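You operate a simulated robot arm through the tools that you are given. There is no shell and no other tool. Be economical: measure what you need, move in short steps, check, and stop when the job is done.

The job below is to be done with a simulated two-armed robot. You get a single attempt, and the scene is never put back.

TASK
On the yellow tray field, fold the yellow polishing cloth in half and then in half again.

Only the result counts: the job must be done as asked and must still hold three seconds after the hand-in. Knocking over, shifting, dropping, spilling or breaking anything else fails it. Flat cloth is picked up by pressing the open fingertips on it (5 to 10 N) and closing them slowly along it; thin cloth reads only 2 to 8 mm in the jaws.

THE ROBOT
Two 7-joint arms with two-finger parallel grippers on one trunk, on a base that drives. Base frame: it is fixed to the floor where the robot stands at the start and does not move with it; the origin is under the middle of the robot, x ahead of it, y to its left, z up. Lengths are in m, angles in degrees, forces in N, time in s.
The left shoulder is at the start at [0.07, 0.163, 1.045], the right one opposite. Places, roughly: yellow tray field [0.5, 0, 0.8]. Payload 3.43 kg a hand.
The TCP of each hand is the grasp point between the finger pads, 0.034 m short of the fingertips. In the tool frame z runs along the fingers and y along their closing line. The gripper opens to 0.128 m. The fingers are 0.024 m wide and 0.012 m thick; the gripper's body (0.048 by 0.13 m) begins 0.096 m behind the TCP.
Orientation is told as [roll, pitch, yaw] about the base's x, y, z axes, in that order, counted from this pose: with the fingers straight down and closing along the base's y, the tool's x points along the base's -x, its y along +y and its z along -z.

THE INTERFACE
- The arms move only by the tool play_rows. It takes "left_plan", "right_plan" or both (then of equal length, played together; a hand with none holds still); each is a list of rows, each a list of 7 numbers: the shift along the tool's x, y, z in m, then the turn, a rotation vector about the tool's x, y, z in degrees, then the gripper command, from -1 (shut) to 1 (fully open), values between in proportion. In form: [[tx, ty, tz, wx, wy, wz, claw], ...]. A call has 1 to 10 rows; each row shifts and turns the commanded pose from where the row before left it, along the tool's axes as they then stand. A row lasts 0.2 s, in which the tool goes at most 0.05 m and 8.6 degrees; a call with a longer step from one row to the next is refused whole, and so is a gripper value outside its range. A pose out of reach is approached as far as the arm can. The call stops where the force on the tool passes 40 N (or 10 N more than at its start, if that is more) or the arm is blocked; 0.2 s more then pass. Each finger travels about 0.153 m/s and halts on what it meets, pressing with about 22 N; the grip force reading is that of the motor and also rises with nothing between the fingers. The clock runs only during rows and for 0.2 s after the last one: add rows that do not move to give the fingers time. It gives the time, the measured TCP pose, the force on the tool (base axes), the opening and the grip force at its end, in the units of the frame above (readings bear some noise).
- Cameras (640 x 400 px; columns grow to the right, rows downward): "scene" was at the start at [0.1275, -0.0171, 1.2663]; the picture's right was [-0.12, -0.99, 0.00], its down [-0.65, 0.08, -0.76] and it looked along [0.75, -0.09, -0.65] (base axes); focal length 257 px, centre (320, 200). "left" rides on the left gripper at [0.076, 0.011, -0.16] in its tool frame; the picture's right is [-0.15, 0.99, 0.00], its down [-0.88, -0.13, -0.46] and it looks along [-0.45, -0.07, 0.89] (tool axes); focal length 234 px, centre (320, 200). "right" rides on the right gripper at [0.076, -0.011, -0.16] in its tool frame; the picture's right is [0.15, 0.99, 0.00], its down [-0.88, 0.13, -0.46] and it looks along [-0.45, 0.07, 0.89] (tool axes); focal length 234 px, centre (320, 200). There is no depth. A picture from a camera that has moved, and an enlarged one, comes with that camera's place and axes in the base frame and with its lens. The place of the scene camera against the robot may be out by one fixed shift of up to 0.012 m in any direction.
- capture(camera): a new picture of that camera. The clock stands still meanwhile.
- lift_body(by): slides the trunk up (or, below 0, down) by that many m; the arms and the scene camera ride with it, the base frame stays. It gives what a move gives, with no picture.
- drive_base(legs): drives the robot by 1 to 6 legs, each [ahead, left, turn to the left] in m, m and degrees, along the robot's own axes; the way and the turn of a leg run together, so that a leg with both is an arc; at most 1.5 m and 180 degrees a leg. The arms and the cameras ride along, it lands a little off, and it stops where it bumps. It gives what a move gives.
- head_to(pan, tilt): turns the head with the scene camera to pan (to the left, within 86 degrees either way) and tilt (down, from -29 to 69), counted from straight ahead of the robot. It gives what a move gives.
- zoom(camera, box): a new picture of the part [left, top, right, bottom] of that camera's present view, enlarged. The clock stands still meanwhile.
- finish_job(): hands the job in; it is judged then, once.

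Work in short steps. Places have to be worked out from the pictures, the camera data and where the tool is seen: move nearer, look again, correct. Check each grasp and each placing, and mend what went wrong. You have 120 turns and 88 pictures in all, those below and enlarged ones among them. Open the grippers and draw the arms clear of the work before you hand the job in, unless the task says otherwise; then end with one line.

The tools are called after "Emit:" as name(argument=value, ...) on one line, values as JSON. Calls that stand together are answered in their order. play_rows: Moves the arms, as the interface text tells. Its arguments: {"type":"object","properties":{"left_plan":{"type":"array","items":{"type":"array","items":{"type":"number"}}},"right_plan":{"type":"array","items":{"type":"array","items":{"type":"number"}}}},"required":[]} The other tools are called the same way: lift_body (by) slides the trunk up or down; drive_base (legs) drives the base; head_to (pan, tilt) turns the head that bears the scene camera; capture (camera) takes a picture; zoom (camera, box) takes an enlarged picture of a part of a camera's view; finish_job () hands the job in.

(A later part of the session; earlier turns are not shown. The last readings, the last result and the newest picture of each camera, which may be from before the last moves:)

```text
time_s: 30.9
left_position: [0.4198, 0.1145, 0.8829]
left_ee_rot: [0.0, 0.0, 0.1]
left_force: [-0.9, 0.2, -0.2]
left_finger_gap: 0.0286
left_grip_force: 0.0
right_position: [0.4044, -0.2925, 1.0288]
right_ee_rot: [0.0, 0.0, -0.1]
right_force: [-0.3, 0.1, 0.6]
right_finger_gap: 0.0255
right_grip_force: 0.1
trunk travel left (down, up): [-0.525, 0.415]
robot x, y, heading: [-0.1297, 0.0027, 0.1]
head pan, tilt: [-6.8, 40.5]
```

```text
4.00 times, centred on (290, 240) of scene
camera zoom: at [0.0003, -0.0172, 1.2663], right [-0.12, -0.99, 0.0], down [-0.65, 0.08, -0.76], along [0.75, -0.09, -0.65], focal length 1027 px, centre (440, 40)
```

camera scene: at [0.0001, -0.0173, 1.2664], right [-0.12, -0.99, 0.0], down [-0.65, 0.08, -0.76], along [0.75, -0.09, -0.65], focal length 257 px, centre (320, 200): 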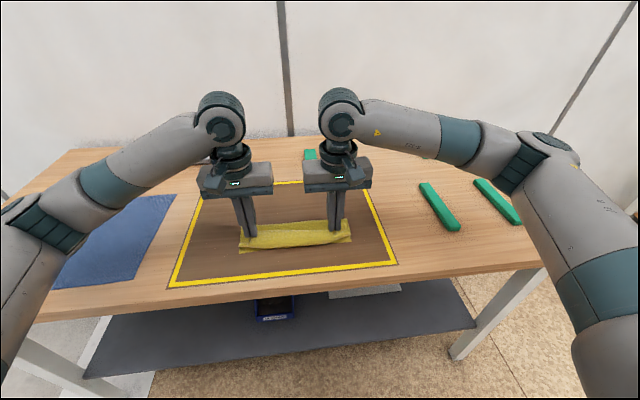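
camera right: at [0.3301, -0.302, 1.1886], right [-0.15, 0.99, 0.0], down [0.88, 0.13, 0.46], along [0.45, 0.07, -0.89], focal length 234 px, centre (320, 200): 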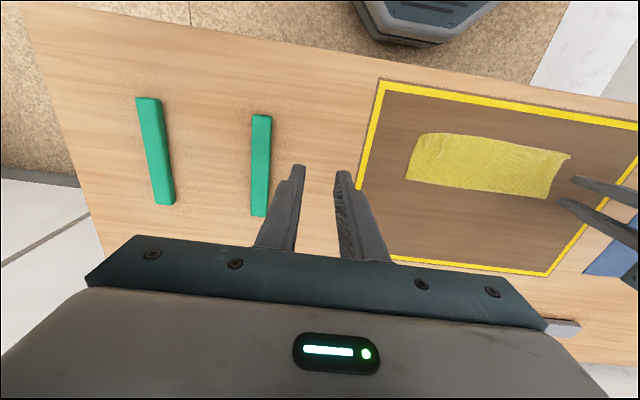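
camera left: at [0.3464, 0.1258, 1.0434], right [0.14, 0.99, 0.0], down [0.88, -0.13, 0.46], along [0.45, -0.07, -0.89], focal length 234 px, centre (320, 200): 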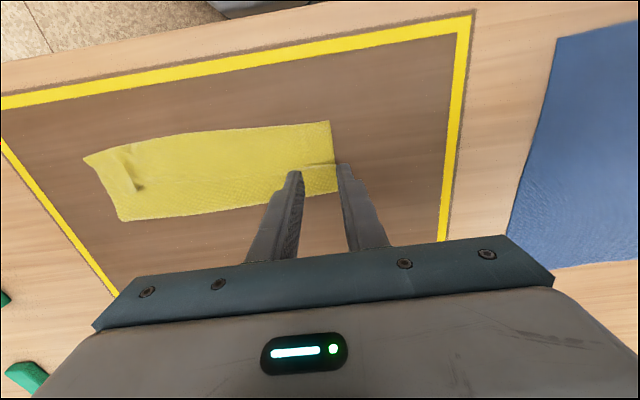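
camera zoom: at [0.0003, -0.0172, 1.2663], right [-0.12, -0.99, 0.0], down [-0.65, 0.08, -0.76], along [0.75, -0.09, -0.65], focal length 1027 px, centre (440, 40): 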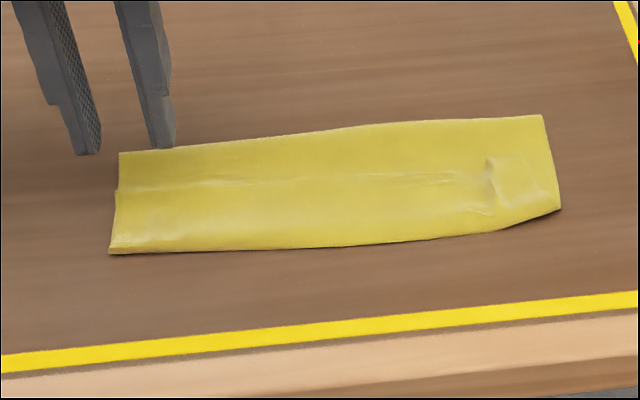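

The strip is laid back tidily, with its edge at y≈0.129. I'll centre on y≈0.122 and go down so that the outer finger lands outside the edge.

Emit:
play_rows(left_plan=[[-0.002, 0.0075, 0.015, 0, 0, 0, -0.55], [0, 0, 0.015, 0, 0, 0, -0.55], [0, 0, 0.013, 0, 0, 0, -0.55], [0, 0, 0.004, 0, 0, 0, -0.55], [0, 0, 0.0015, 0, 0, 0, -0.55]])

Emit:
capture(camera="left")

```text
time_s: 32.1
left_position: [0.4243, 0.1214, 0.837]
left_ee_rot: [0.1, 0.0, 0.0]
left_force: [0.5, -0.7, 1.1]
left_finger_gap: 0.029
left_grip_force: 0.1
right_position: [0.4047, -0.2919, 1.0293]
right_ee_rot: [0.0, 0.0, 0.1]
right_force: [-0.5, 0.1, 0.0]
right_finger_gap: 0.0257
right_grip_force: 0.0
trunk travel left (down, up): [-0.525, 0.415]
robot x, y, heading: [-0.1282, 0.0023, 0.1]
head pan, tilt: [-6.8, 40.5]
```

```text
56 pictures are left
camera left: at [0.3483, 0.1331, 0.9959], right [0.15, 0.99, 0.0], down [0.88, -0.13, 0.46], along [0.45, -0.07, -0.89], focal length 234 px, centre (320, 200)
```

left: 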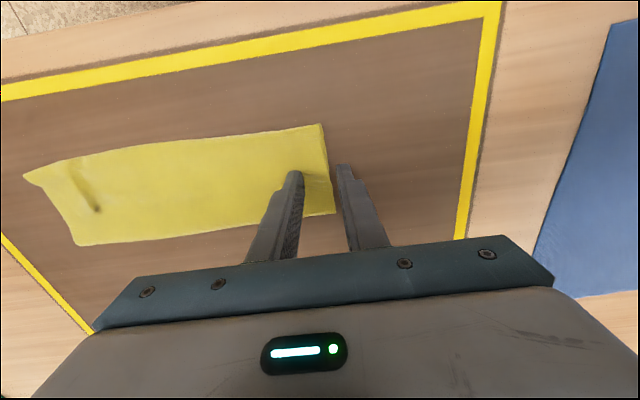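

The outer finger is just past the edge. I'm pressing down.

Emit:
play_rows(left_plan=[[0, 0, 0.0012, 0, 0, 0, -0.55], [0, 0, 0.0012, 0, 0, 0, -0.55], [0, 0, 0, 0, 0, 0, -0.55]])

```text
time_s: 32.9
left_position: [0.4222, 0.123, 0.8352]
left_ee_rot: [0.0, -0.2, 0.0]
left_force: [3.1, -1.0, 24.4]
left_finger_gap: 0.0294
left_grip_force: 0.6
right_position: [0.4026, -0.2925, 1.0298]
right_ee_rot: [0.1, -0.1, -0.1]
right_force: [-0.6, -0.2, 0.7]
right_finger_gap: 0.0256
right_grip_force: 0.0
trunk travel left (down, up): [-0.525, 0.415]
robot x, y, heading: [-0.1258, 0.0014, -0.1]
head pan, tilt: [-6.8, 40.5]
```

Emit:
play_rows(left_plan=[[0, 0, -0.001, 0, 0, 0, -0.6], [0, 0, 0, 0, 0, 0, -0.65], [0, 0, 0, 0, 0, 0, -0.7], [0, 0, 0, 0, 0, 0, -0.75], [0, 0, 0, 0, 0, 0, -0.8]])

Emit:
zoom(camera="left", box=[240, 110, 400, 210])

```text
time_s: 34.1
left_position: [0.4215, 0.1217, 0.8362]
left_ee_rot: [-0.1, -0.1, 0.0]
left_force: [-0.9, 2.7, 26.8]
left_finger_gap: 0.0118
left_grip_force: 0.0
right_position: [0.4033, -0.2928, 1.0297]
right_ee_rot: [0.0, -0.1, 0.1]
right_force: [-0.4, 0.1, -0.2]
right_finger_gap: 0.0256
right_grip_force: 0.0
trunk travel left (down, up): [-0.525, 0.415]
robot x, y, heading: [-0.1291, 0.0002, 0.0]
head pan, tilt: [-6.8, 40.5]
```

```text
4.00 times, centred on (320, 160) of left
camera zoom: at [0.3464, 0.1339, 0.9954], right [0.15, 0.99, 0.0], down [0.88, -0.13, 0.46], along [0.45, -0.07, -0.89], focal length 937 px, centre (320, 360)
```

zoom: 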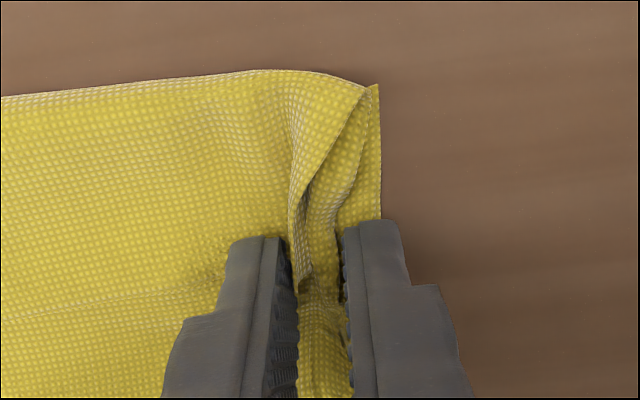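

The top edge is buckled between the fingers, and the bottom edge seems pushed up by the outer finger. I'll finish closing and check the gap.

Emit:
play_rows(left_plan=[[0, 0, -0.0005, 0, 0, 0, -0.85], [0, 0, 0, 0, 0, 0, -0.9], [0, 0, 0, 0, 0, 0, -0.95], [0, 0, 0, 0, 0, 0, -1], [0, 0, 0, 0, 0, 0, -1]])

Emit:
play_rows(left_plan=[[0, 0, -0.007, 0, 0, 0, -1], [0, 0, -0.007, 0, 0, 0, -1], [0, 0, -0.007, 0, 0, 0, -1]])

Emit:
zoom(camera="left", box=[240, 110, 400, 210])

Emit:
zoom(camera="scene", box=[210, 190, 370, 290])

```text
time_s: 35.3
left_position: [0.4214, 0.1226, 0.8359]
left_ee_rot: [0.1, 0.0, 0.0]
left_force: [-1.2, -2.6, 18.5]
left_finger_gap: 0.0042
left_grip_force: 22.2
right_position: [0.4023, -0.292, 1.0305]
right_ee_rot: [0.1, -0.1, 0.0]
right_force: [-0.5, 0.6, -0.2]
right_finger_gap: 0.0257
right_grip_force: 0.1
trunk travel left (down, up): [-0.525, 0.415]
robot x, y, heading: [-0.1253, 0.0003, 0.0]
head pan, tilt: [-6.8, 40.5]
```

```text
time_s: 36.1
left_position: [0.4211, 0.1216, 0.8548]
left_ee_rot: [0.1, 0.1, 0.0]
left_force: [0.2, 0.3, 0.4]
left_finger_gap: 0.0022
left_grip_force: 21.9
right_position: [0.4035, -0.2919, 1.0298]
right_ee_rot: [0.0, 0.1, 0.0]
right_force: [-0.9, -0.1, 0.2]
right_finger_gap: 0.0257
right_grip_force: 0.0
trunk travel left (down, up): [-0.525, 0.415]
robot x, y, heading: [-0.1246, -0.0032, 0.1]
head pan, tilt: [-6.8, 40.5]
```

```text
4.00 times, centred on (320, 160) of left
camera zoom: at [0.3481, 0.1332, 1.015], right [0.15, 0.99, 0.0], down [0.88, -0.13, 0.45], along [0.45, -0.07, -0.89], focal length 937 px, centre (320, 360)
```

zoom: 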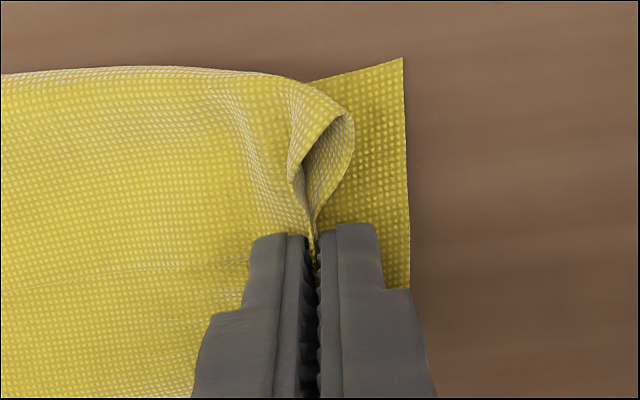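

```text
4.00 times, centred on (290, 240) of scene
camera zoom: at [0.0005, -0.0172, 1.2662], right [-0.12, -0.99, 0.0], down [-0.65, 0.08, -0.76], along [0.75, -0.09, -0.65], focal length 1027 px, centre (440, 40)
```

zoom: 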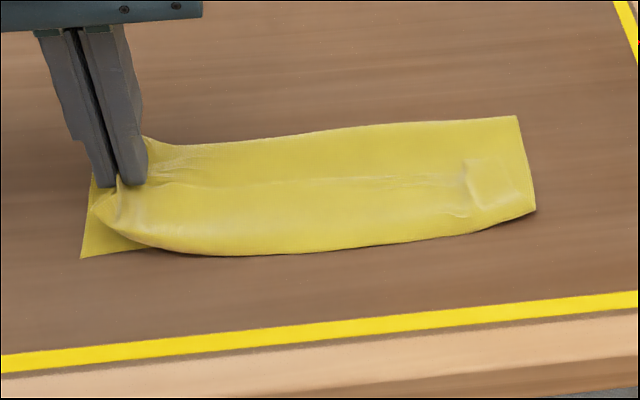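

The grip reached 4.2 mm, but the bottom layer slipped out as I lifted. New plan: fold the top layer over with a clean grip. The bottom follows through the shared far fold, and I then place its one free corner, which will be lying uppermost. First I'll lay this edge back down.

Emit:
play_rows(left_plan=[[0, 0.004, 0.006, 0, 0, 0, -1], [0, 0.004, 0.006, 0, 0, 0, -1], [0, 0.003, 0.005, 0, 0, 0, -1], [0, 0, 0, 0, 0, 0, -0.9], [0, 0, 0, 0, 0, 0, -0.8], [0, 0, 0, 0, 0, 0, -0.6], [0, 0, -0.006, 0, 0, 0, -0.6], [0, 0, -0.02, 0, 0, 0, -0.6], [0, 0, -0.03, 0, 0, 0, -0.6], [0, 0, -0.03, 0, 0, 0, -0.6]])

Emit:
capture(camera="left")

Emit:
zoom(camera="scene", box=[210, 190, 370, 290])

```text
time_s: 38.3
left_position: [0.4227, 0.1335, 0.9252]
left_ee_rot: [-0.1, 0.1, 0.0]
left_force: [-0.6, -0.1, 0.3]
left_finger_gap: 0.0255
left_grip_force: 0.0
right_position: [0.404, -0.2927, 1.0291]
right_ee_rot: [0.0, -0.1, 0.0]
right_force: [0.4, 0.4, 0.2]
right_finger_gap: 0.0257
right_grip_force: 0.1
trunk travel left (down, up): [-0.525, 0.415]
robot x, y, heading: [-0.1243, 0.0027, -0.1]
head pan, tilt: [-6.8, 40.5]
```

```text
52 pictures are left
camera left: at [0.348, 0.1446, 1.0843], right [0.15, 0.99, 0.0], down [0.88, -0.13, 0.45], along [0.45, -0.07, -0.89], focal length 234 px, centre (320, 200)
```

left: 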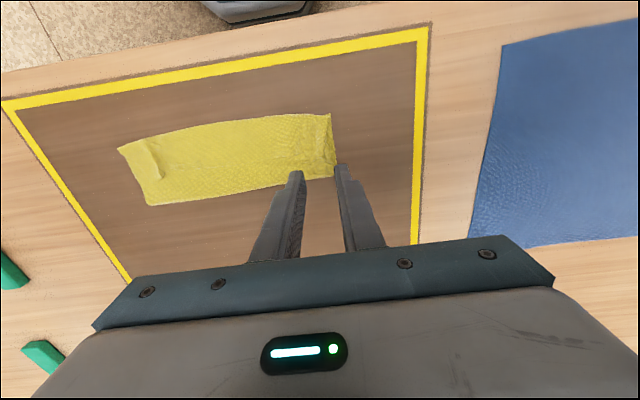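

```text
4.00 times, centred on (290, 240) of scene
camera zoom: at [-0.0001, -0.0175, 1.2663], right [-0.12, -0.99, 0.0], down [-0.65, 0.08, -0.76], along [0.75, -0.09, -0.65], focal length 1027 px, centre (440, 40)
```

zoom: 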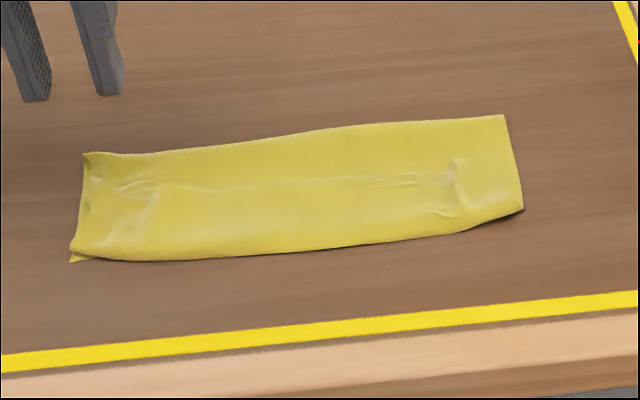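

The strip now spans y −0.110 to 0.148, with its middle at 0.019. I'll yaw the left hand −90° again for a clean grip on the top layer.

Emit:
play_rows(left_plan=[[0, 0, 0, 0, 0, 8.5, -0.6], [0, 0, 0, 0, 0, 8.5, -0.6], [0, 0, 0, 0, 0, 8.5, -0.6], [0, 0, 0, 0, 0, 8.5, -0.6], [0, 0, 0, 0, 0, 8.5, -0.6], [0, 0, 0, 0, 0, 8.5, -0.6], [0, 0, 0, 0, 0, 8.5, -0.6], [0, 0, 0, 0, 0, 8.5, -0.6], [0, 0, 0, 0, 0, 8.5, -0.6], [0, 0, 0, 0, 0, 8.5, -0.6]])

Emit:
play_rows(left_plan=[[0, 0, 0, 0, 0, 5, -0.6], [0, 0.002, 0.03, 0, 0, 0, -0.6], [0, 0, 0.03, 0, 0, 0, -0.6], [0, 0, 0.02, 0, 0, 0, -0.6], [0, 0, 0.008, 0, 0, 0, -0.6]])

Emit:
capture(camera="left")

```text
time_s: 40.5
left_position: [0.4228, 0.1349, 0.9255]
left_ee_rot: [0.0, 0.0, -85.2]
left_force: [0.6, 0.0, 0.4]
left_finger_gap: 0.0257
left_grip_force: 0.0
right_position: [0.4038, -0.2928, 1.0293]
right_ee_rot: [0.0, 0.0, 0.0]
right_force: [-0.5, -0.2, -0.1]
right_finger_gap: 0.0255
right_grip_force: 0.0
trunk travel left (down, up): [-0.525, 0.415]
robot x, y, heading: [-0.1274, -0.0015, -0.2]
head pan, tilt: [-6.8, 40.5]
```

```text
time_s: 41.7
left_position: [0.4248, 0.1334, 0.8365]
left_ee_rot: [0.2, 0.0, -89.9]
left_force: [1.6, 0.3, 13.9]
left_finger_gap: 0.0245
left_grip_force: 0.1
right_position: [0.4023, -0.2916, 1.0305]
right_ee_rot: [0.1, -0.1, 0.1]
right_force: [0.5, -0.4, 0.6]
right_finger_gap: 0.0257
right_grip_force: 0.2
trunk travel left (down, up): [-0.525, 0.415]
robot x, y, heading: [-0.1279, -0.0012, -0.1]
head pan, tilt: [-6.8, 40.5]
```

```text
50 pictures are left
camera left: at [0.4362, 0.2084, 0.996], right [0.99, -0.15, 0.0], down [-0.13, -0.88, 0.46], along [-0.06, -0.45, -0.89], focal length 234 px, centre (320, 200)
```

left: 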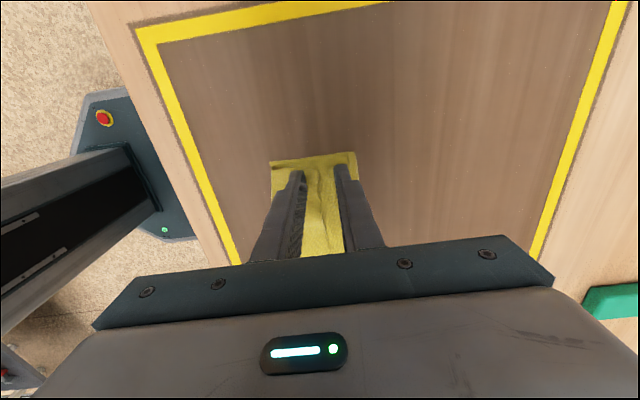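

It's in place at 14 N, so I'll close slowly.

Emit:
play_rows(left_plan=[[0, 0, 0, 0, 0, 0, -0.65], [0, 0, 0, 0, 0, 0, -0.7], [0, 0, 0, 0, 0, 0, -0.75], [0, 0, 0, 0, 0, 0, -0.8], [0, 0, 0, 0, 0, 0, -0.85], [0, 0, 0, 0, 0, 0, -0.9], [0, 0, 0, 0, 0, 0, -0.95], [0, 0, 0, 0, 0, 0, -1], [0, 0, 0, 0, 0, 0, -1]])

Emit:
play_rows(left_plan=[[0, 0, -0.007, 0, 0, 0, -1], [0, 0, -0.007, 0, 0, 0, -1], [0, 0, -0.007, 0, 0, 0, -1]])

Emit:
zoom(camera="left", box=[240, 110, 400, 210])

```text
time_s: 43.7
left_position: [0.4229, 0.1328, 0.8353]
left_ee_rot: [0.1, 0.0, -90.0]
left_force: [-2.9, 0.3, 30.5]
left_finger_gap: 0.0019
left_grip_force: 22.0
right_position: [0.4027, -0.2925, 1.03]
right_ee_rot: [0.0, -0.1, 0.0]
right_force: [-0.7, -0.3, -0.3]
right_finger_gap: 0.0258
right_grip_force: 0.1
trunk travel left (down, up): [-0.525, 0.415]
robot x, y, heading: [-0.1301, 0.0018, -0.1]
head pan, tilt: [-6.8, 40.5]
```

```text
time_s: 44.5
left_position: [0.4241, 0.1344, 0.8548]
left_ee_rot: [-0.1, 0.0, -90.0]
left_force: [0.2, -0.6, -0.6]
left_finger_gap: 0.0022
left_grip_force: 22.0
right_position: [0.4046, -0.292, 1.0285]
right_ee_rot: [0.0, 0.1, 0.0]
right_force: [0.5, 0.3, -0.8]
right_finger_gap: 0.026
right_grip_force: 0.1
trunk travel left (down, up): [-0.525, 0.415]
robot x, y, heading: [-0.1259, -0.0028, -0.0]
head pan, tilt: [-6.8, 40.5]
```

```text
4.00 times, centred on (320, 160) of left
camera zoom: at [0.4368, 0.2093, 1.0152], right [0.99, -0.15, 0.0], down [-0.13, -0.88, 0.46], along [-0.07, -0.45, -0.89], focal length 937 px, centre (320, 360)
```

zoom: 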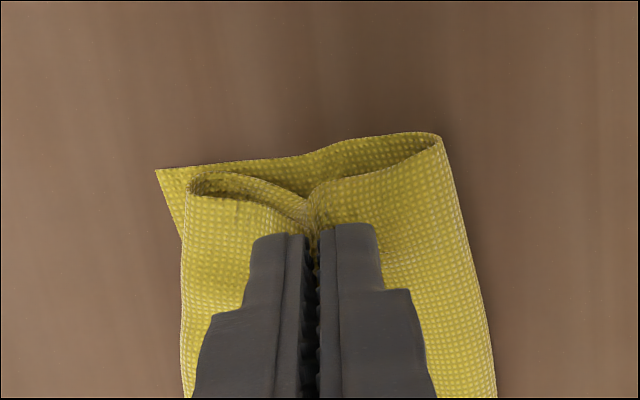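

The top layer is held. I'll do the first half of the arc, up and to the right, then look.

Emit:
play_rows(left_plan=[[-0.012, 0, -0.02, 0, 0, 0, -1], [-0.016, 0, -0.02, 0, 0, 0, -1], [-0.02, 0, -0.018, 0, 0, 0, -1], [-0.022, 0, -0.013, 0, 0, 0, -1], [-0.022, 0, -0.008, 0, 0, 0, -1], [-0.022, 0, -0.002, 0, 0, 0, -1]])

Emit:
capture(camera="left")

Emit:
zoom(camera="scene", box=[210, 150, 402, 270])

```text
time_s: 45.9
left_position: [0.4254, 0.0185, 0.9365]
left_ee_rot: [0.0, 0.1, -89.9]
left_force: [-0.5, -0.2, -0.5]
left_finger_gap: 0.0021
left_grip_force: 22.1
right_position: [0.4046, -0.2928, 1.0298]
right_ee_rot: [0.0, -0.1, 0.1]
right_force: [-0.7, -0.7, 0.0]
right_finger_gap: 0.0258
right_grip_force: 0.1
trunk travel left (down, up): [-0.525, 0.415]
robot x, y, heading: [-0.1286, -0.0019, 0.3]
head pan, tilt: [-6.8, 40.5]
```

```text
48 pictures are left
camera left: at [0.4378, 0.0933, 1.0974], right [0.99, -0.15, 0.0], down [-0.13, -0.88, 0.45], along [-0.07, -0.45, -0.89], focal length 234 px, centre (320, 200)
```

left: 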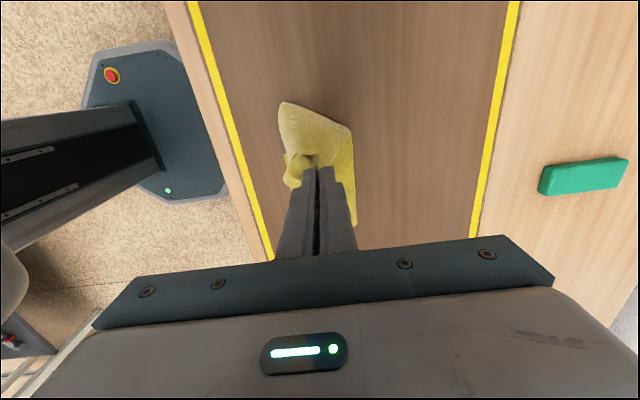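

```text
3.33 times, centred on (306, 210) of scene
camera zoom: at [0.0004, -0.0181, 1.2663], right [-0.12, -0.99, 0.0], down [-0.65, 0.08, -0.76], along [0.75, -0.09, -0.65], focal length 856 px, centre (367, 167)
```

zoom: 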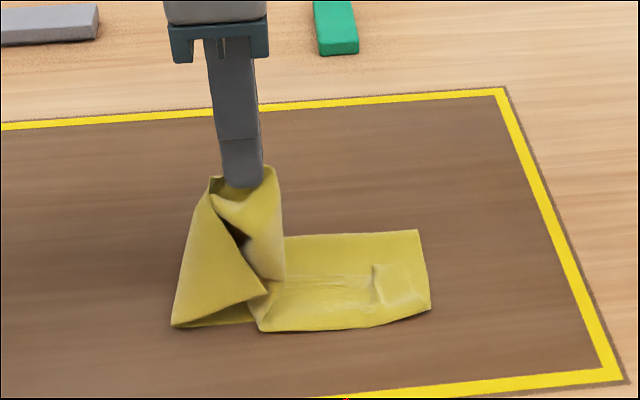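

As predicted, the bottom layer follows along the fold with its free corner trailing. I'll continue the second half of the arc.

Emit:
play_rows(left_plan=[[-0.022, 0, 0.004, 0, 0, 0, -1], [-0.022, 0, 0.01, 0, 0, 0, -1], [-0.022, 0, 0.016, 0, 0, 0, -1], [-0.018, 0, 0.018, 0, 0, 0, -1], [-0.012, 0, 0.02, 0, 0, 0, -1], [-0.008, 0, 0.012, 0, 0, 0, -1]])

Emit:
capture(camera="left")

Emit:
zoom(camera="scene", box=[210, 170, 402, 290])

```text
time_s: 47.3
left_position: [0.4236, -0.0866, 0.8581]
left_ee_rot: [-0.1, -0.1, -90.0]
left_force: [0.2, -0.6, 0.4]
left_finger_gap: 0.002
left_grip_force: 22.2
right_position: [0.4044, -0.2928, 1.0298]
right_ee_rot: [0.0, 0.0, 0.1]
right_force: [-0.6, 0.5, 0.3]
right_finger_gap: 0.0258
right_grip_force: 0.0
trunk travel left (down, up): [-0.525, 0.415]
robot x, y, heading: [-0.1261, 0.0007, 0.1]
head pan, tilt: [-6.8, 40.5]
```

```text
46 pictures are left
camera left: at [0.4357, -0.0113, 1.0179], right [0.99, -0.15, 0.0], down [-0.13, -0.88, 0.46], along [-0.07, -0.45, -0.89], focal length 234 px, centre (320, 200)
```

left: 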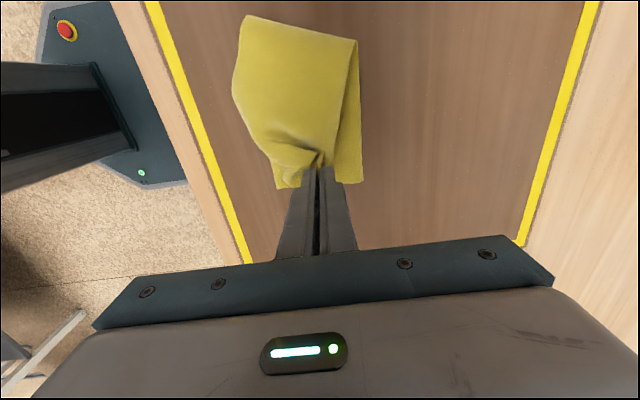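

```text
3.33 times, centred on (306, 230) of scene
camera zoom: at [0.0004, -0.0175, 1.2663], right [-0.12, -0.99, 0.0], down [-0.65, 0.08, -0.76], along [0.75, -0.09, -0.65], focal length 856 px, centre (367, 100)
```

zoom: 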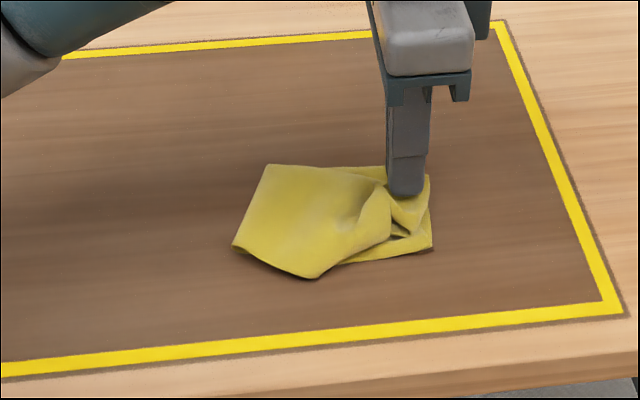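

Top-left is now over the right end. I'll lower it, release, and look for the uppermost layer's free corner.

Emit:
play_rows(left_plan=[[-0.004, 0, 0.006, 0, 0, 0, -1], [-0.003, 0, 0.006, 0, 0, 0, -1], [-0.002, 0, 0.005, 0, 0, 0, -1], [0, 0, 0, 0, 0, 0, -0.9], [0, 0, 0, 0, 0, 0, -0.8], [0, 0, 0, 0, 0, 0, -0.65], [0, 0, -0.01, 0, 0, 0, -0.65], [0, 0, -0.02, 0, 0, 0, -0.65], [0, 0, -0.04, 0, 0, 0, -0.65]])

Emit:
capture(camera="left")

Emit:
zoom(camera="scene", box=[210, 170, 402, 290])

Emit:
capture(camera="right")

```text
time_s: 49.3
left_position: [0.4244, -0.0959, 0.9111]
left_ee_rot: [0.0, 0.1, -89.9]
left_force: [-0.2, 0.1, -0.3]
left_finger_gap: 0.0223
left_grip_force: 0.0
right_position: [0.4034, -0.2923, 1.0298]
right_ee_rot: [0.0, 0.1, 0.0]
right_force: [-0.7, -0.1, -0.1]
right_finger_gap: 0.0255
right_grip_force: 0.1
trunk travel left (down, up): [-0.525, 0.415]
robot x, y, heading: [-0.1286, 0.0045, -0.1]
head pan, tilt: [-6.8, 40.5]
```

```text
44 pictures are left
camera left: at [0.437, -0.0205, 1.0698], right [0.99, -0.15, 0.0], down [-0.13, -0.88, 0.45], along [-0.07, -0.45, -0.89], focal length 234 px, centre (320, 200)
```

left: 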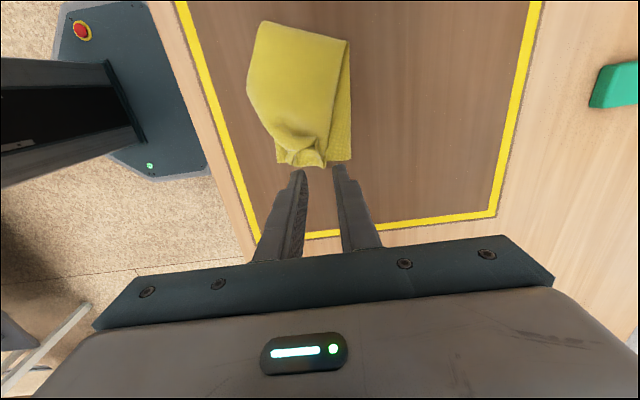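

```text
3.33 times, centred on (306, 230) of scene
camera zoom: at [-0.0005, -0.0177, 1.2664], right [-0.12, -0.99, 0.0], down [-0.65, 0.08, -0.76], along [0.75, -0.09, -0.65], focal length 856 px, centre (367, 100)
```

zoom: 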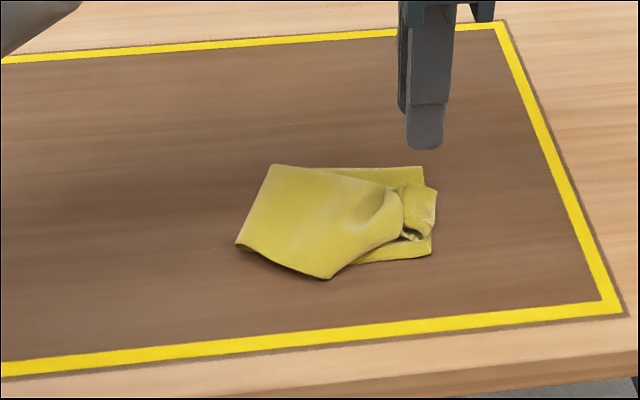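

```text
42 pictures are left
camera right: at [0.3291, -0.3024, 1.1888], right [-0.15, 0.99, 0.0], down [0.88, 0.13, 0.46], along [0.45, 0.07, -0.89], focal length 234 px, centre (320, 200)
```

right: 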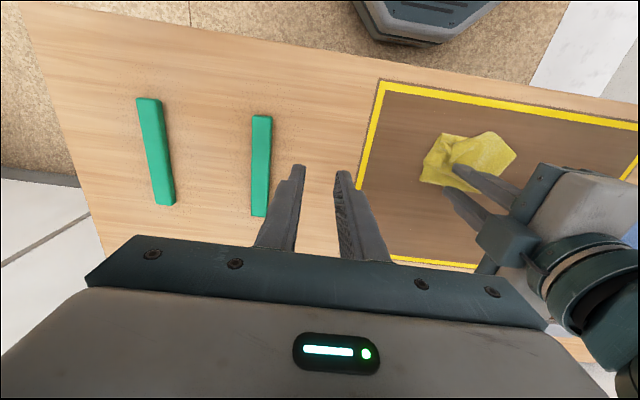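

I'll clear the left hand to the left and bring the right hand over for a close look.

Emit:
play_rows(left_plan=[[0.02, 0, -0.03, 0, 0, 0, -0.65], [0.04, 0, -0.02, 0, 0, 0, -0.65], [0.045, 0, 0, 0, 0, 0, -0.65], [0.045, 0, 0, 0, 0, 0, -0.65], [0.045, 0, 0, 0, 0, 0, -0.65], [0.045, 0, 0, 0, 0, 0, -0.65], [0.045, 0, 0, 0, 0, 0, -0.65]], right_plan=[[0, 0, 0, 0, 0, 0, -0.6], [0, 0, 0, 0, 0, 0, -0.6], [0, 0, 0, 0, 0, 0, -0.6], [0, 0.03, 0.015, 0, 0, 0, -0.6], [0, 0.04, 0.015, 0, 0, 0, -0.6], [0, 0.04, 0.015, 0, 0, 0, -0.6], [0, 0.04, 0.015, 0, 0, 0, -0.6]])

Emit:
zoom(camera="right", box=[200, 60, 440, 210])

Emit:
zoom(camera="scene", box=[240, 190, 368, 270])

```text
time_s: 50.9
left_position: [0.4246, 0.1943, 0.9606]
left_ee_rot: [0.0, -0.1, -90.0]
left_force: [-0.6, 0.6, -0.1]
left_finger_gap: 0.0224
left_grip_force: 0.0
right_position: [0.4026, -0.1381, 0.9752]
right_ee_rot: [-0.1, -0.1, -0.1]
right_force: [0.0, 0.0, -1.0]
right_finger_gap: 0.0256
right_grip_force: 0.0
trunk travel left (down, up): [-0.525, 0.415]
robot x, y, heading: [-0.1259, -0.001, -0.4]
head pan, tilt: [-6.8, 40.5]
```

```text
2.67 times, centred on (320, 135) of right
camera zoom: at [0.3271, -0.1476, 1.1341], right [-0.14, 0.99, 0.0], down [0.88, 0.13, 0.46], along [0.45, 0.06, -0.89], focal length 624 px, centre (320, 373)
```

zoom: 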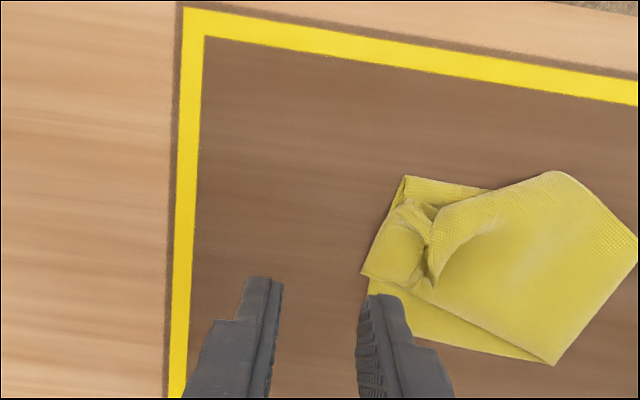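

```text
5.00 times, centred on (304, 230) of scene
camera zoom: at [0.0003, -0.0143, 1.2664], right [-0.12, -0.99, 0.0], down [-0.65, 0.08, -0.76], along [0.75, -0.09, -0.65], focal length 1284 px, centre (400, 50)
```

zoom: 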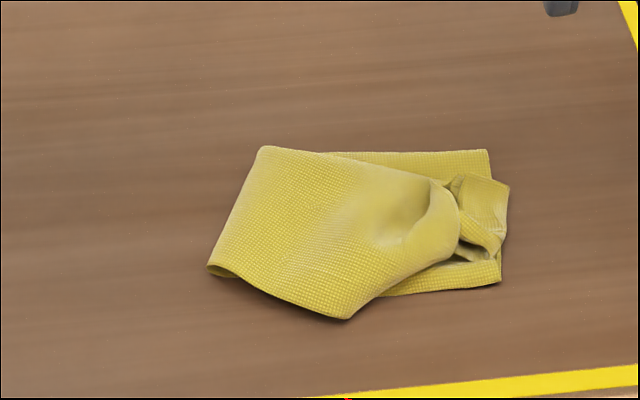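

The uppermost sheet seems to have its free corner tucked under, because the near edge shows only about 6 cm of the expected 12.7. I'll look closer with the right camera.

Emit:
play_rows(right_plan=[[-0.022, 0.022, 0.012, 0, 0, 0, -0.6], [-0.022, 0.022, 0.012, 0, 0, 0, -0.6], [-0.022, 0.022, 0.012, 0, 0, 0, -0.6], [-0.022, 0.022, 0.012, 0, 0, 0, -0.6]])

Emit:
zoom(camera="right", box=[200, 30, 456, 190])

```text
time_s: 51.9
left_position: [0.4258, 0.1921, 0.9606]
left_ee_rot: [-0.1, -0.1, -90.0]
left_force: [-0.1, 0.1, 0.1]
left_finger_gap: 0.0224
left_grip_force: 0.1
right_position: [0.4929, -0.0544, 0.924]
right_ee_rot: [0.0, 0.0, 0.0]
right_force: [-0.1, 0.7, -0.5]
right_finger_gap: 0.0256
right_grip_force: 0.1
trunk travel left (down, up): [-0.525, 0.415]
robot x, y, heading: [-0.1267, 0.0004, -0.0]
head pan, tilt: [-6.8, 40.5]
```

```text
2.50 times, centred on (328, 110) of right
camera zoom: at [0.4184, -0.0639, 1.0836], right [-0.15, 0.99, 0.0], down [0.88, 0.13, 0.46], along [0.45, 0.07, -0.89], focal length 585 px, centre (300, 425)
```

zoom: 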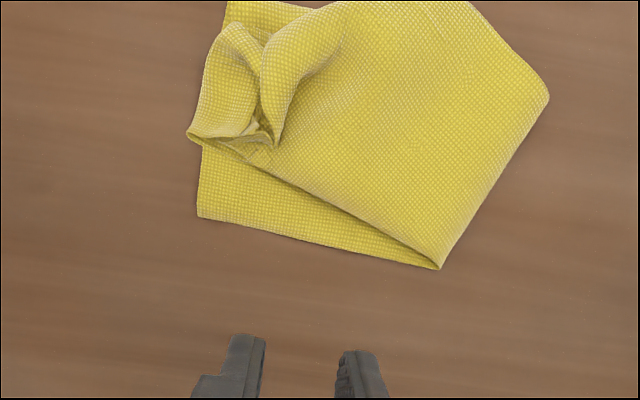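

The picture is clearer now. The flipped pair is skewed about the middle of the far fold, its far corner B sits near [0.429, −0.109], and the loose ply rolled under. I'll grip at B with the right hand, lift so both plies hang free from the fold, then relay from near to far.

Emit:
play_rows(right_plan=[[0.023, -0.012, 0.02, 0, 0, 0, -0.55], [0.023, -0.012, 0.02, 0, 0, 0, -0.55], [0.022, -0.012, 0.02, 0, 0, 0, -0.55]])

Emit:
zoom(camera="right", box=[200, 80, 440, 230])

```text
time_s: 52.7
left_position: [0.4264, 0.1909, 0.9616]
left_ee_rot: [0.0, 0.0, -90.0]
left_force: [0.7, -0.5, 0.3]
left_finger_gap: 0.0224
left_grip_force: 0.1
right_position: [0.4238, -0.0923, 0.8638]
right_ee_rot: [0.1, 0.1, 0.0]
right_force: [-0.2, -0.4, 0.0]
right_finger_gap: 0.0292
right_grip_force: 0.0
trunk travel left (down, up): [-0.525, 0.415]
robot x, y, heading: [-0.125, 0.0001, 0.1]
head pan, tilt: [-6.8, 40.5]
```

```text
2.67 times, centred on (320, 155) of right
camera zoom: at [0.3498, -0.1027, 1.0226], right [-0.15, 0.99, 0.0], down [0.88, 0.13, 0.46], along [0.45, 0.07, -0.89], focal length 624 px, centre (320, 320)
```

zoom: 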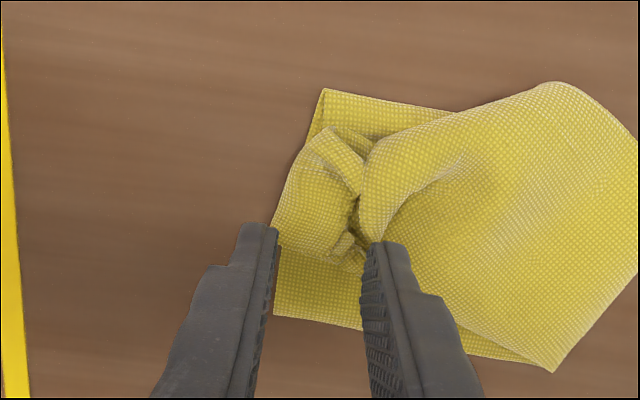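

I'll shift 8 mm inward so both fingertips land on the cloth, then press down gently.

Emit:
play_rows(right_plan=[[0.0, 0.008, 0.01, 0, 0, 0, -0.6], [0, 0, 0.01, 0, 0, 0, -0.6], [0, 0, 0.005, 0, 0, 0, -0.6]])

```text
time_s: 53.5
left_position: [0.4247, 0.1912, 0.962]
left_ee_rot: [0.0, 0.0, -90.0]
left_force: [0.5, 0.7, 0.0]
left_finger_gap: 0.0222
left_grip_force: 0.0
right_position: [0.4252, -0.0807, 0.8396]
right_ee_rot: [0.0, 0.0, 0.0]
right_force: [-0.1, 0.4, 2.3]
right_finger_gap: 0.0254
right_grip_force: 0.0
trunk travel left (down, up): [-0.525, 0.415]
robot x, y, heading: [-0.1258, -0.0031, -0.1]
head pan, tilt: [-6.8, 40.5]
```

Emit:
play_rows(right_plan=[[0, 0, 0.001, 0, 0, 0, -0.6], [0, 0, 0.001, 0, 0, 0, -0.65], [0, 0, 0, 0, 0, 0, -0.7], [0, 0, 0, 0, 0, 0, -0.75], [0, 0, 0, 0, 0, 0, -0.8], [0, 0, 0, 0, 0, 0, -0.85], [0, 0, 0, 0, 0, 0, -0.9], [0, 0, 0, 0, 0, 0, -0.95], [0, 0, 0, 0, 0, 0, -1], [0, 0, 0, 0, 0, 0, -1]])

Emit:
play_rows(right_plan=[[0, 0, -0.01, 0, 0, 0, -1], [0, 0.003, -0.015, 0, 0, 0, -1], [0, 0.005, -0.015, 0, 0, 0, -1]])

Emit:
zoom(camera="right", box=[200, 60, 456, 220])

Emit:
zoom(camera="scene", box=[240, 180, 384, 270])

```text
time_s: 55.7
left_position: [0.423, 0.1928, 0.9623]
left_ee_rot: [0.1, 0.0, -90.0]
left_force: [-0.1, -0.5, -0.1]
left_finger_gap: 0.0224
left_grip_force: 0.1
right_position: [0.4229, -0.0791, 0.8377]
right_ee_rot: [0.0, -0.1, 0.0]
right_force: [3.9, -0.5, 36.8]
right_finger_gap: 0.0045
right_grip_force: 21.6
trunk travel left (down, up): [-0.525, 0.415]
robot x, y, heading: [-0.1261, 0.0022, 0.1]
head pan, tilt: [-6.8, 40.5]
```

```text
time_s: 56.5
left_position: [0.4256, 0.1913, 0.961]
left_ee_rot: [-0.1, 0.0, -90.0]
left_force: [0.3, -0.2, -1.0]
left_finger_gap: 0.0225
left_grip_force: 0.0
right_position: [0.4235, -0.0728, 0.8733]
right_ee_rot: [-0.1, 0.1, 0.0]
right_force: [-0.7, 0.1, 0.0]
right_finger_gap: 0.003
right_grip_force: 21.4
trunk travel left (down, up): [-0.525, 0.415]
robot x, y, heading: [-0.1272, -0.002, 0.0]
head pan, tilt: [-6.8, 40.5]
```

```text
2.50 times, centred on (328, 140) of right
camera zoom: at [0.3496, -0.0825, 1.0331], right [-0.15, 0.99, 0.0], down [0.88, 0.13, 0.45], along [0.45, 0.07, -0.89], focal length 585 px, centre (300, 350)
```

zoom: 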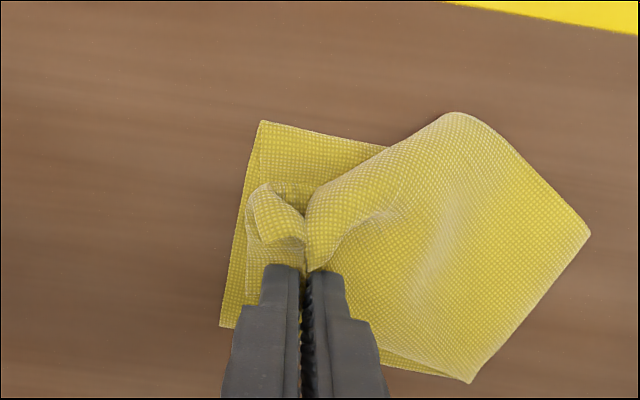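

```text
4.44 times, centred on (312, 225) of scene
camera zoom: at [0.0005, -0.0168, 1.2662], right [-0.12, -0.99, 0.0], down [-0.65, 0.08, -0.76], along [0.75, -0.09, -0.65], focal length 1141 px, centre (356, 89)
```

zoom: 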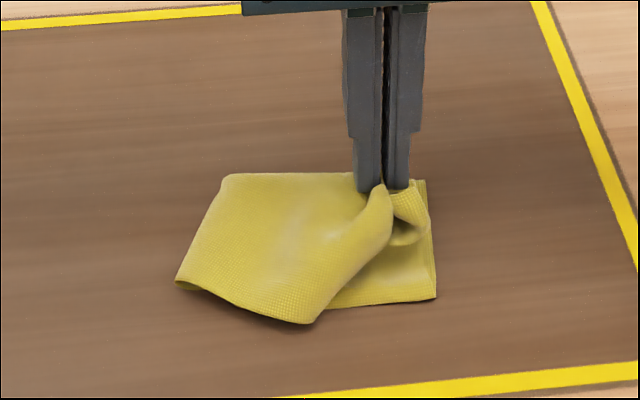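

The base rectangle stayed put and the flipped pair lifts. I'll raise it to about 10 cm so the loose ply can drop.

Emit:
play_rows(right_plan=[[0, 0.008, -0.018, 0, 0, 0, -1], [0, 0.01, -0.018, 0, 0, 0, -1], [0, 0.012, -0.018, 0, 0, 0, -1], [0, 0.008, -0.01, 0, 0, 0, -1], [0, 0, 0, 0, 0, 0, -1]])

Emit:
zoom(camera="scene", box=[240, 150, 416, 260])

Emit:
capture(camera="left")

```text
time_s: 57.7
left_position: [0.4252, 0.1914, 0.9615]
left_ee_rot: [0.0, 0.0, -90.0]
left_force: [-0.1, -0.1, 0.2]
left_finger_gap: 0.0228
left_grip_force: 0.0
right_position: [0.4241, -0.0337, 0.9393]
right_ee_rot: [0.0, 0.0, -0.1]
right_force: [0.2, -0.2, -1.1]
right_finger_gap: 0.0029
right_grip_force: 22.0
trunk travel left (down, up): [-0.525, 0.415]
robot x, y, heading: [-0.1284, 0.0029, -0.3]
head pan, tilt: [-6.8, 40.5]
```

```text
3.64 times, centred on (328, 205) of scene
camera zoom: at [0.0004, -0.0173, 1.2663], right [-0.12, -0.99, 0.0], down [-0.65, 0.08, -0.76], along [0.75, -0.09, -0.65], focal length 934 px, centre (291, 182)
```

zoom: 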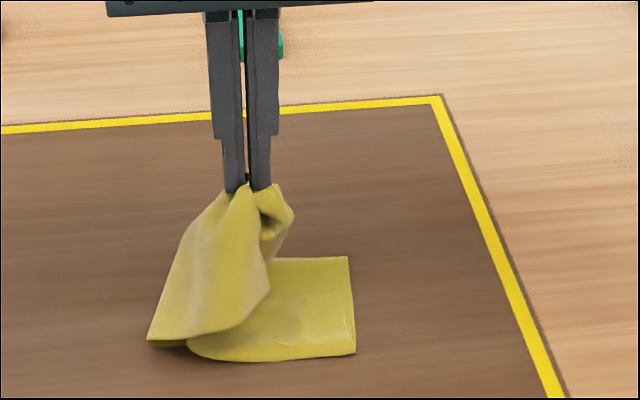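

```text
34 pictures are left
camera left: at [0.438, 0.2673, 1.1213], right [0.99, -0.15, 0.0], down [-0.13, -0.88, 0.46], along [-0.07, -0.45, -0.89], focal length 234 px, centre (320, 200)
```

left: 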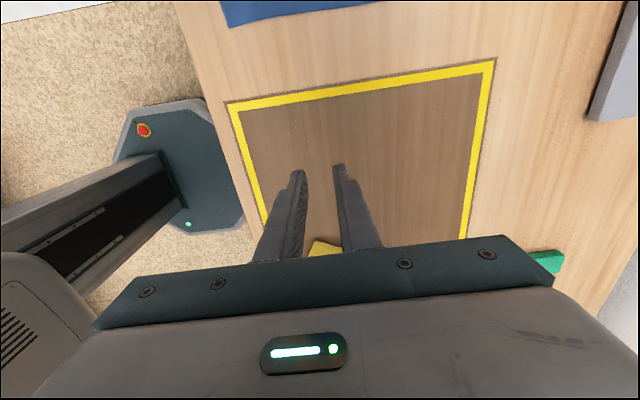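

Emit:
zoom(camera="scene", box=[272, 194, 352, 254])

Emit:
zoom(camera="right", box=[200, 60, 456, 220])

```text
6.67 times, centred on (312, 224) of scene
camera zoom: at [0.0004, -0.0173, 1.2663], right [-0.12, -0.99, 0.0], down [-0.65, 0.08, -0.76], along [0.75, -0.09, -0.65], focal length 1712 px, centre (373, 40)
```

zoom: 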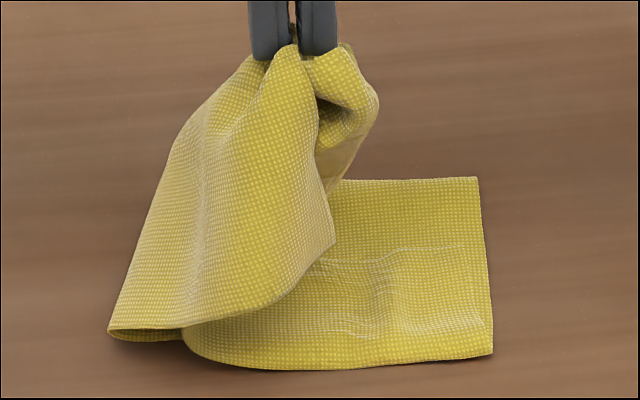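

```text
2.50 times, centred on (328, 140) of right
camera zoom: at [0.3499, -0.0442, 1.0983], right [-0.15, 0.99, 0.0], down [0.88, 0.13, 0.46], along [0.45, 0.07, -0.89], focal length 585 px, centre (300, 350)
```

zoom: 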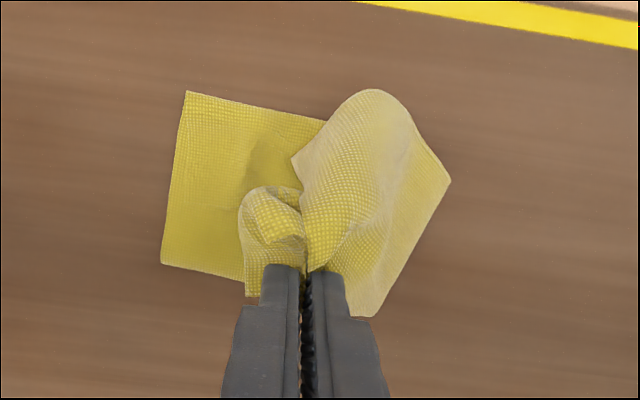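

The free corner C now hangs out on the right, pointing the right way. I'll swing the grip right and down, with x increasing so the plies trail toward the near side.

Emit:
play_rows(right_plan=[[0, -0.015, 0.004, 0, 0, 0, -1], [0, -0.015, 0.01, 0, 0, 0, -1], [-0.005, -0.012, 0.015, 0, 0, 0, -1], [-0.008, -0.008, 0.014, 0, 0, 0, -1], [-0.008, -0.005, 0.015, 0, 0, 0, -1]])

Emit:
zoom(camera="scene", box=[272, 194, 368, 254])

Emit:
zoom(camera="right", box=[200, 60, 456, 220])

```text
time_s: 58.9
left_position: [0.4248, 0.1921, 0.9603]
left_ee_rot: [-0.2, -0.1, -90.0]
left_force: [-0.1, -0.4, 0.0]
left_finger_gap: 0.0224
left_grip_force: 0.1
right_position: [0.4463, -0.0914, 0.8806]
right_ee_rot: [0.0, 0.0, 0.0]
right_force: [0.4, 0.2, -0.1]
right_finger_gap: 0.003
right_grip_force: 22.2
trunk travel left (down, up): [-0.525, 0.415]
robot x, y, heading: [-0.1234, 0.0012, -0.2]
head pan, tilt: [-6.8, 40.5]
```

```text
6.67 times, centred on (320, 224) of scene
camera zoom: at [0.0008, -0.0172, 1.2663], right [-0.12, -0.99, 0.0], down [-0.65, 0.08, -0.76], along [0.75, -0.09, -0.65], focal length 1712 px, centre (320, 40)
```

zoom: 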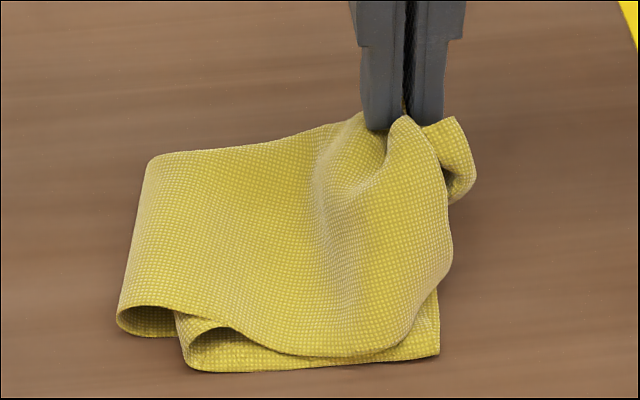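

```text
2.50 times, centred on (328, 140) of right
camera zoom: at [0.3732, -0.1018, 1.0396], right [-0.15, 0.99, 0.0], down [0.88, 0.13, 0.46], along [0.45, 0.07, -0.89], focal length 585 px, centre (300, 350)
```

zoom: 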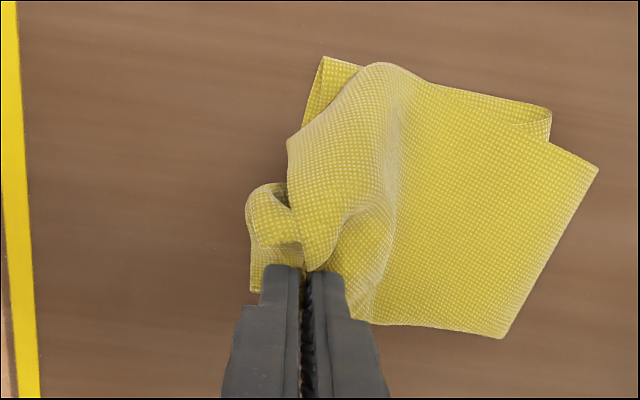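

Very good: both plies drape over and the near edges line up. I'll lower the rest of the way and move slightly far.

Emit:
play_rows(right_plan=[[-0.005, -0.002, 0.012, 0, 0, 0, -1], [-0.005, -0.002, 0.012, 0, 0, 0, -1], [-0.003, -0.001, 0.01, 0, 0, 0, -1], [0, 0, 0, 0, 0, 0, -1]])

Emit:
zoom(camera="scene", box=[272, 194, 368, 254])

Emit:
zoom(camera="right", box=[200, 60, 456, 220])

```text
time_s: 59.9
left_position: [0.4252, 0.1918, 0.9612]
left_ee_rot: [0.0, 0.0, -90.0]
left_force: [0.8, 0.6, -0.2]
left_finger_gap: 0.0226
left_grip_force: 0.2
right_position: [0.4606, -0.096, 0.8463]
right_ee_rot: [0.0, 0.0, 0.0]
right_force: [0.3, -0.2, 1.0]
right_finger_gap: 0.0026
right_grip_force: 22.0
trunk travel left (down, up): [-0.525, 0.415]
robot x, y, heading: [-0.1268, 0.0003, 0.0]
head pan, tilt: [-6.8, 40.5]
```

```text
6.67 times, centred on (320, 224) of scene
camera zoom: at [0.0002, -0.0171, 1.2663], right [-0.12, -0.99, 0.0], down [-0.65, 0.08, -0.76], along [0.75, -0.09, -0.65], focal length 1712 px, centre (320, 40)
```

zoom: 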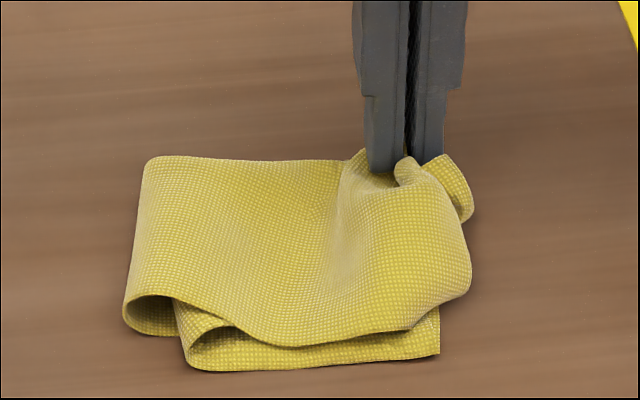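

```text
2.50 times, centred on (328, 140) of right
camera zoom: at [0.3851, -0.1053, 1.0058], right [-0.15, 0.99, 0.0], down [0.88, 0.13, 0.46], along [0.45, 0.07, -0.89], focal length 585 px, centre (300, 350)
```

zoom: 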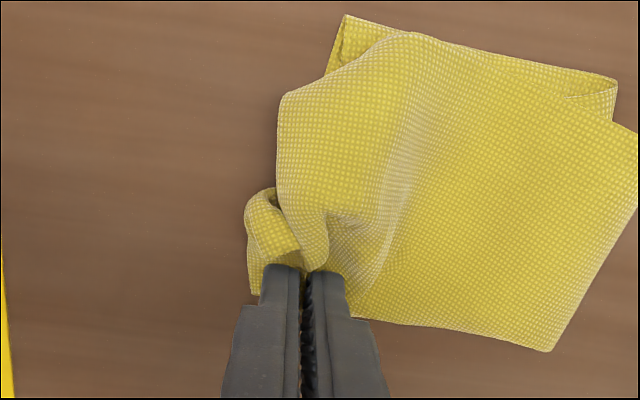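

I'll nudge it back slightly (6 mm near, 4 mm left), release, retreat, and look.

Emit:
play_rows(right_plan=[[0.004, 0.003, 0.003, 0, 0, 0, -1], [0.002, 0.001, 0.002, 0, 0, 0, -1], [0, 0, 0, 0, 0, 0, -0.9], [0, 0, 0, 0, 0, 0, -0.8], [0, 0, 0, 0, 0, 0, -0.65], [0, 0, 0, 0, 0, 0, -0.5], [0, 0, -0.01, 0, 0, 0, -0.5], [0, 0, -0.025, 0, 0, 0, -0.5], [-0.02, 0, -0.04, 0, 0, 0, -0.5], [-0.03, 0, -0.03, 0, 0, 0, -0.5]])

Emit:
zoom(camera="scene", box=[272, 194, 368, 254])

Emit:
zoom(camera="right", box=[200, 20, 456, 180])

```text
time_s: 62.1
left_position: [0.4259, 0.1924, 0.961]
left_ee_rot: [0.0, -0.1, -90.1]
left_force: [0.3, -0.3, 0.5]
left_finger_gap: 0.0226
left_grip_force: 0.1
right_position: [0.5022, -0.0907, 0.9471]
right_ee_rot: [0.0, 0.0, 0.0]
right_force: [0.0, 0.4, -0.5]
right_finger_gap: 0.032
right_grip_force: 0.0
trunk travel left (down, up): [-0.525, 0.415]
robot x, y, heading: [-0.1284, -0.0013, -0.1]
head pan, tilt: [-6.8, 40.5]
```

```text
6.67 times, centred on (320, 224) of scene
camera zoom: at [0.0005, -0.0164, 1.2662], right [-0.12, -0.99, 0.0], down [-0.65, 0.08, -0.76], along [0.75, -0.09, -0.65], focal length 1712 px, centre (320, 40)
```

zoom: 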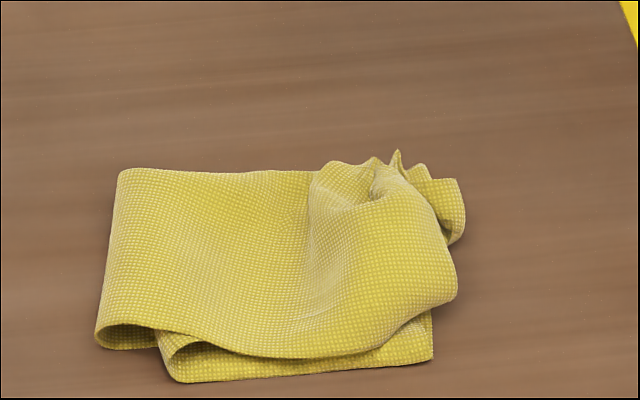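

```text
2.50 times, centred on (328, 100) of right
camera zoom: at [0.4278, -0.0998, 1.1061], right [-0.15, 0.99, 0.0], down [0.88, 0.13, 0.46], along [0.45, 0.07, -0.89], focal length 585 px, centre (300, 450)
```

zoom: 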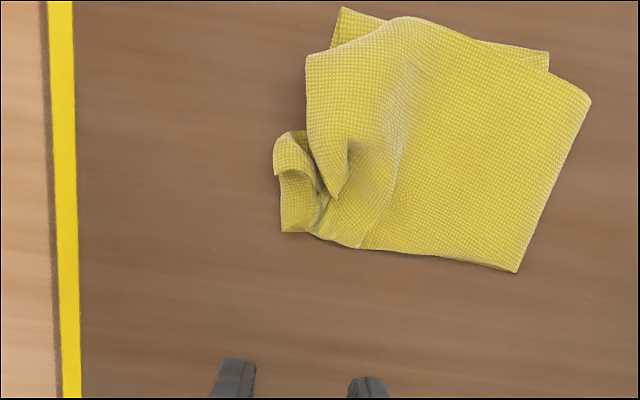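

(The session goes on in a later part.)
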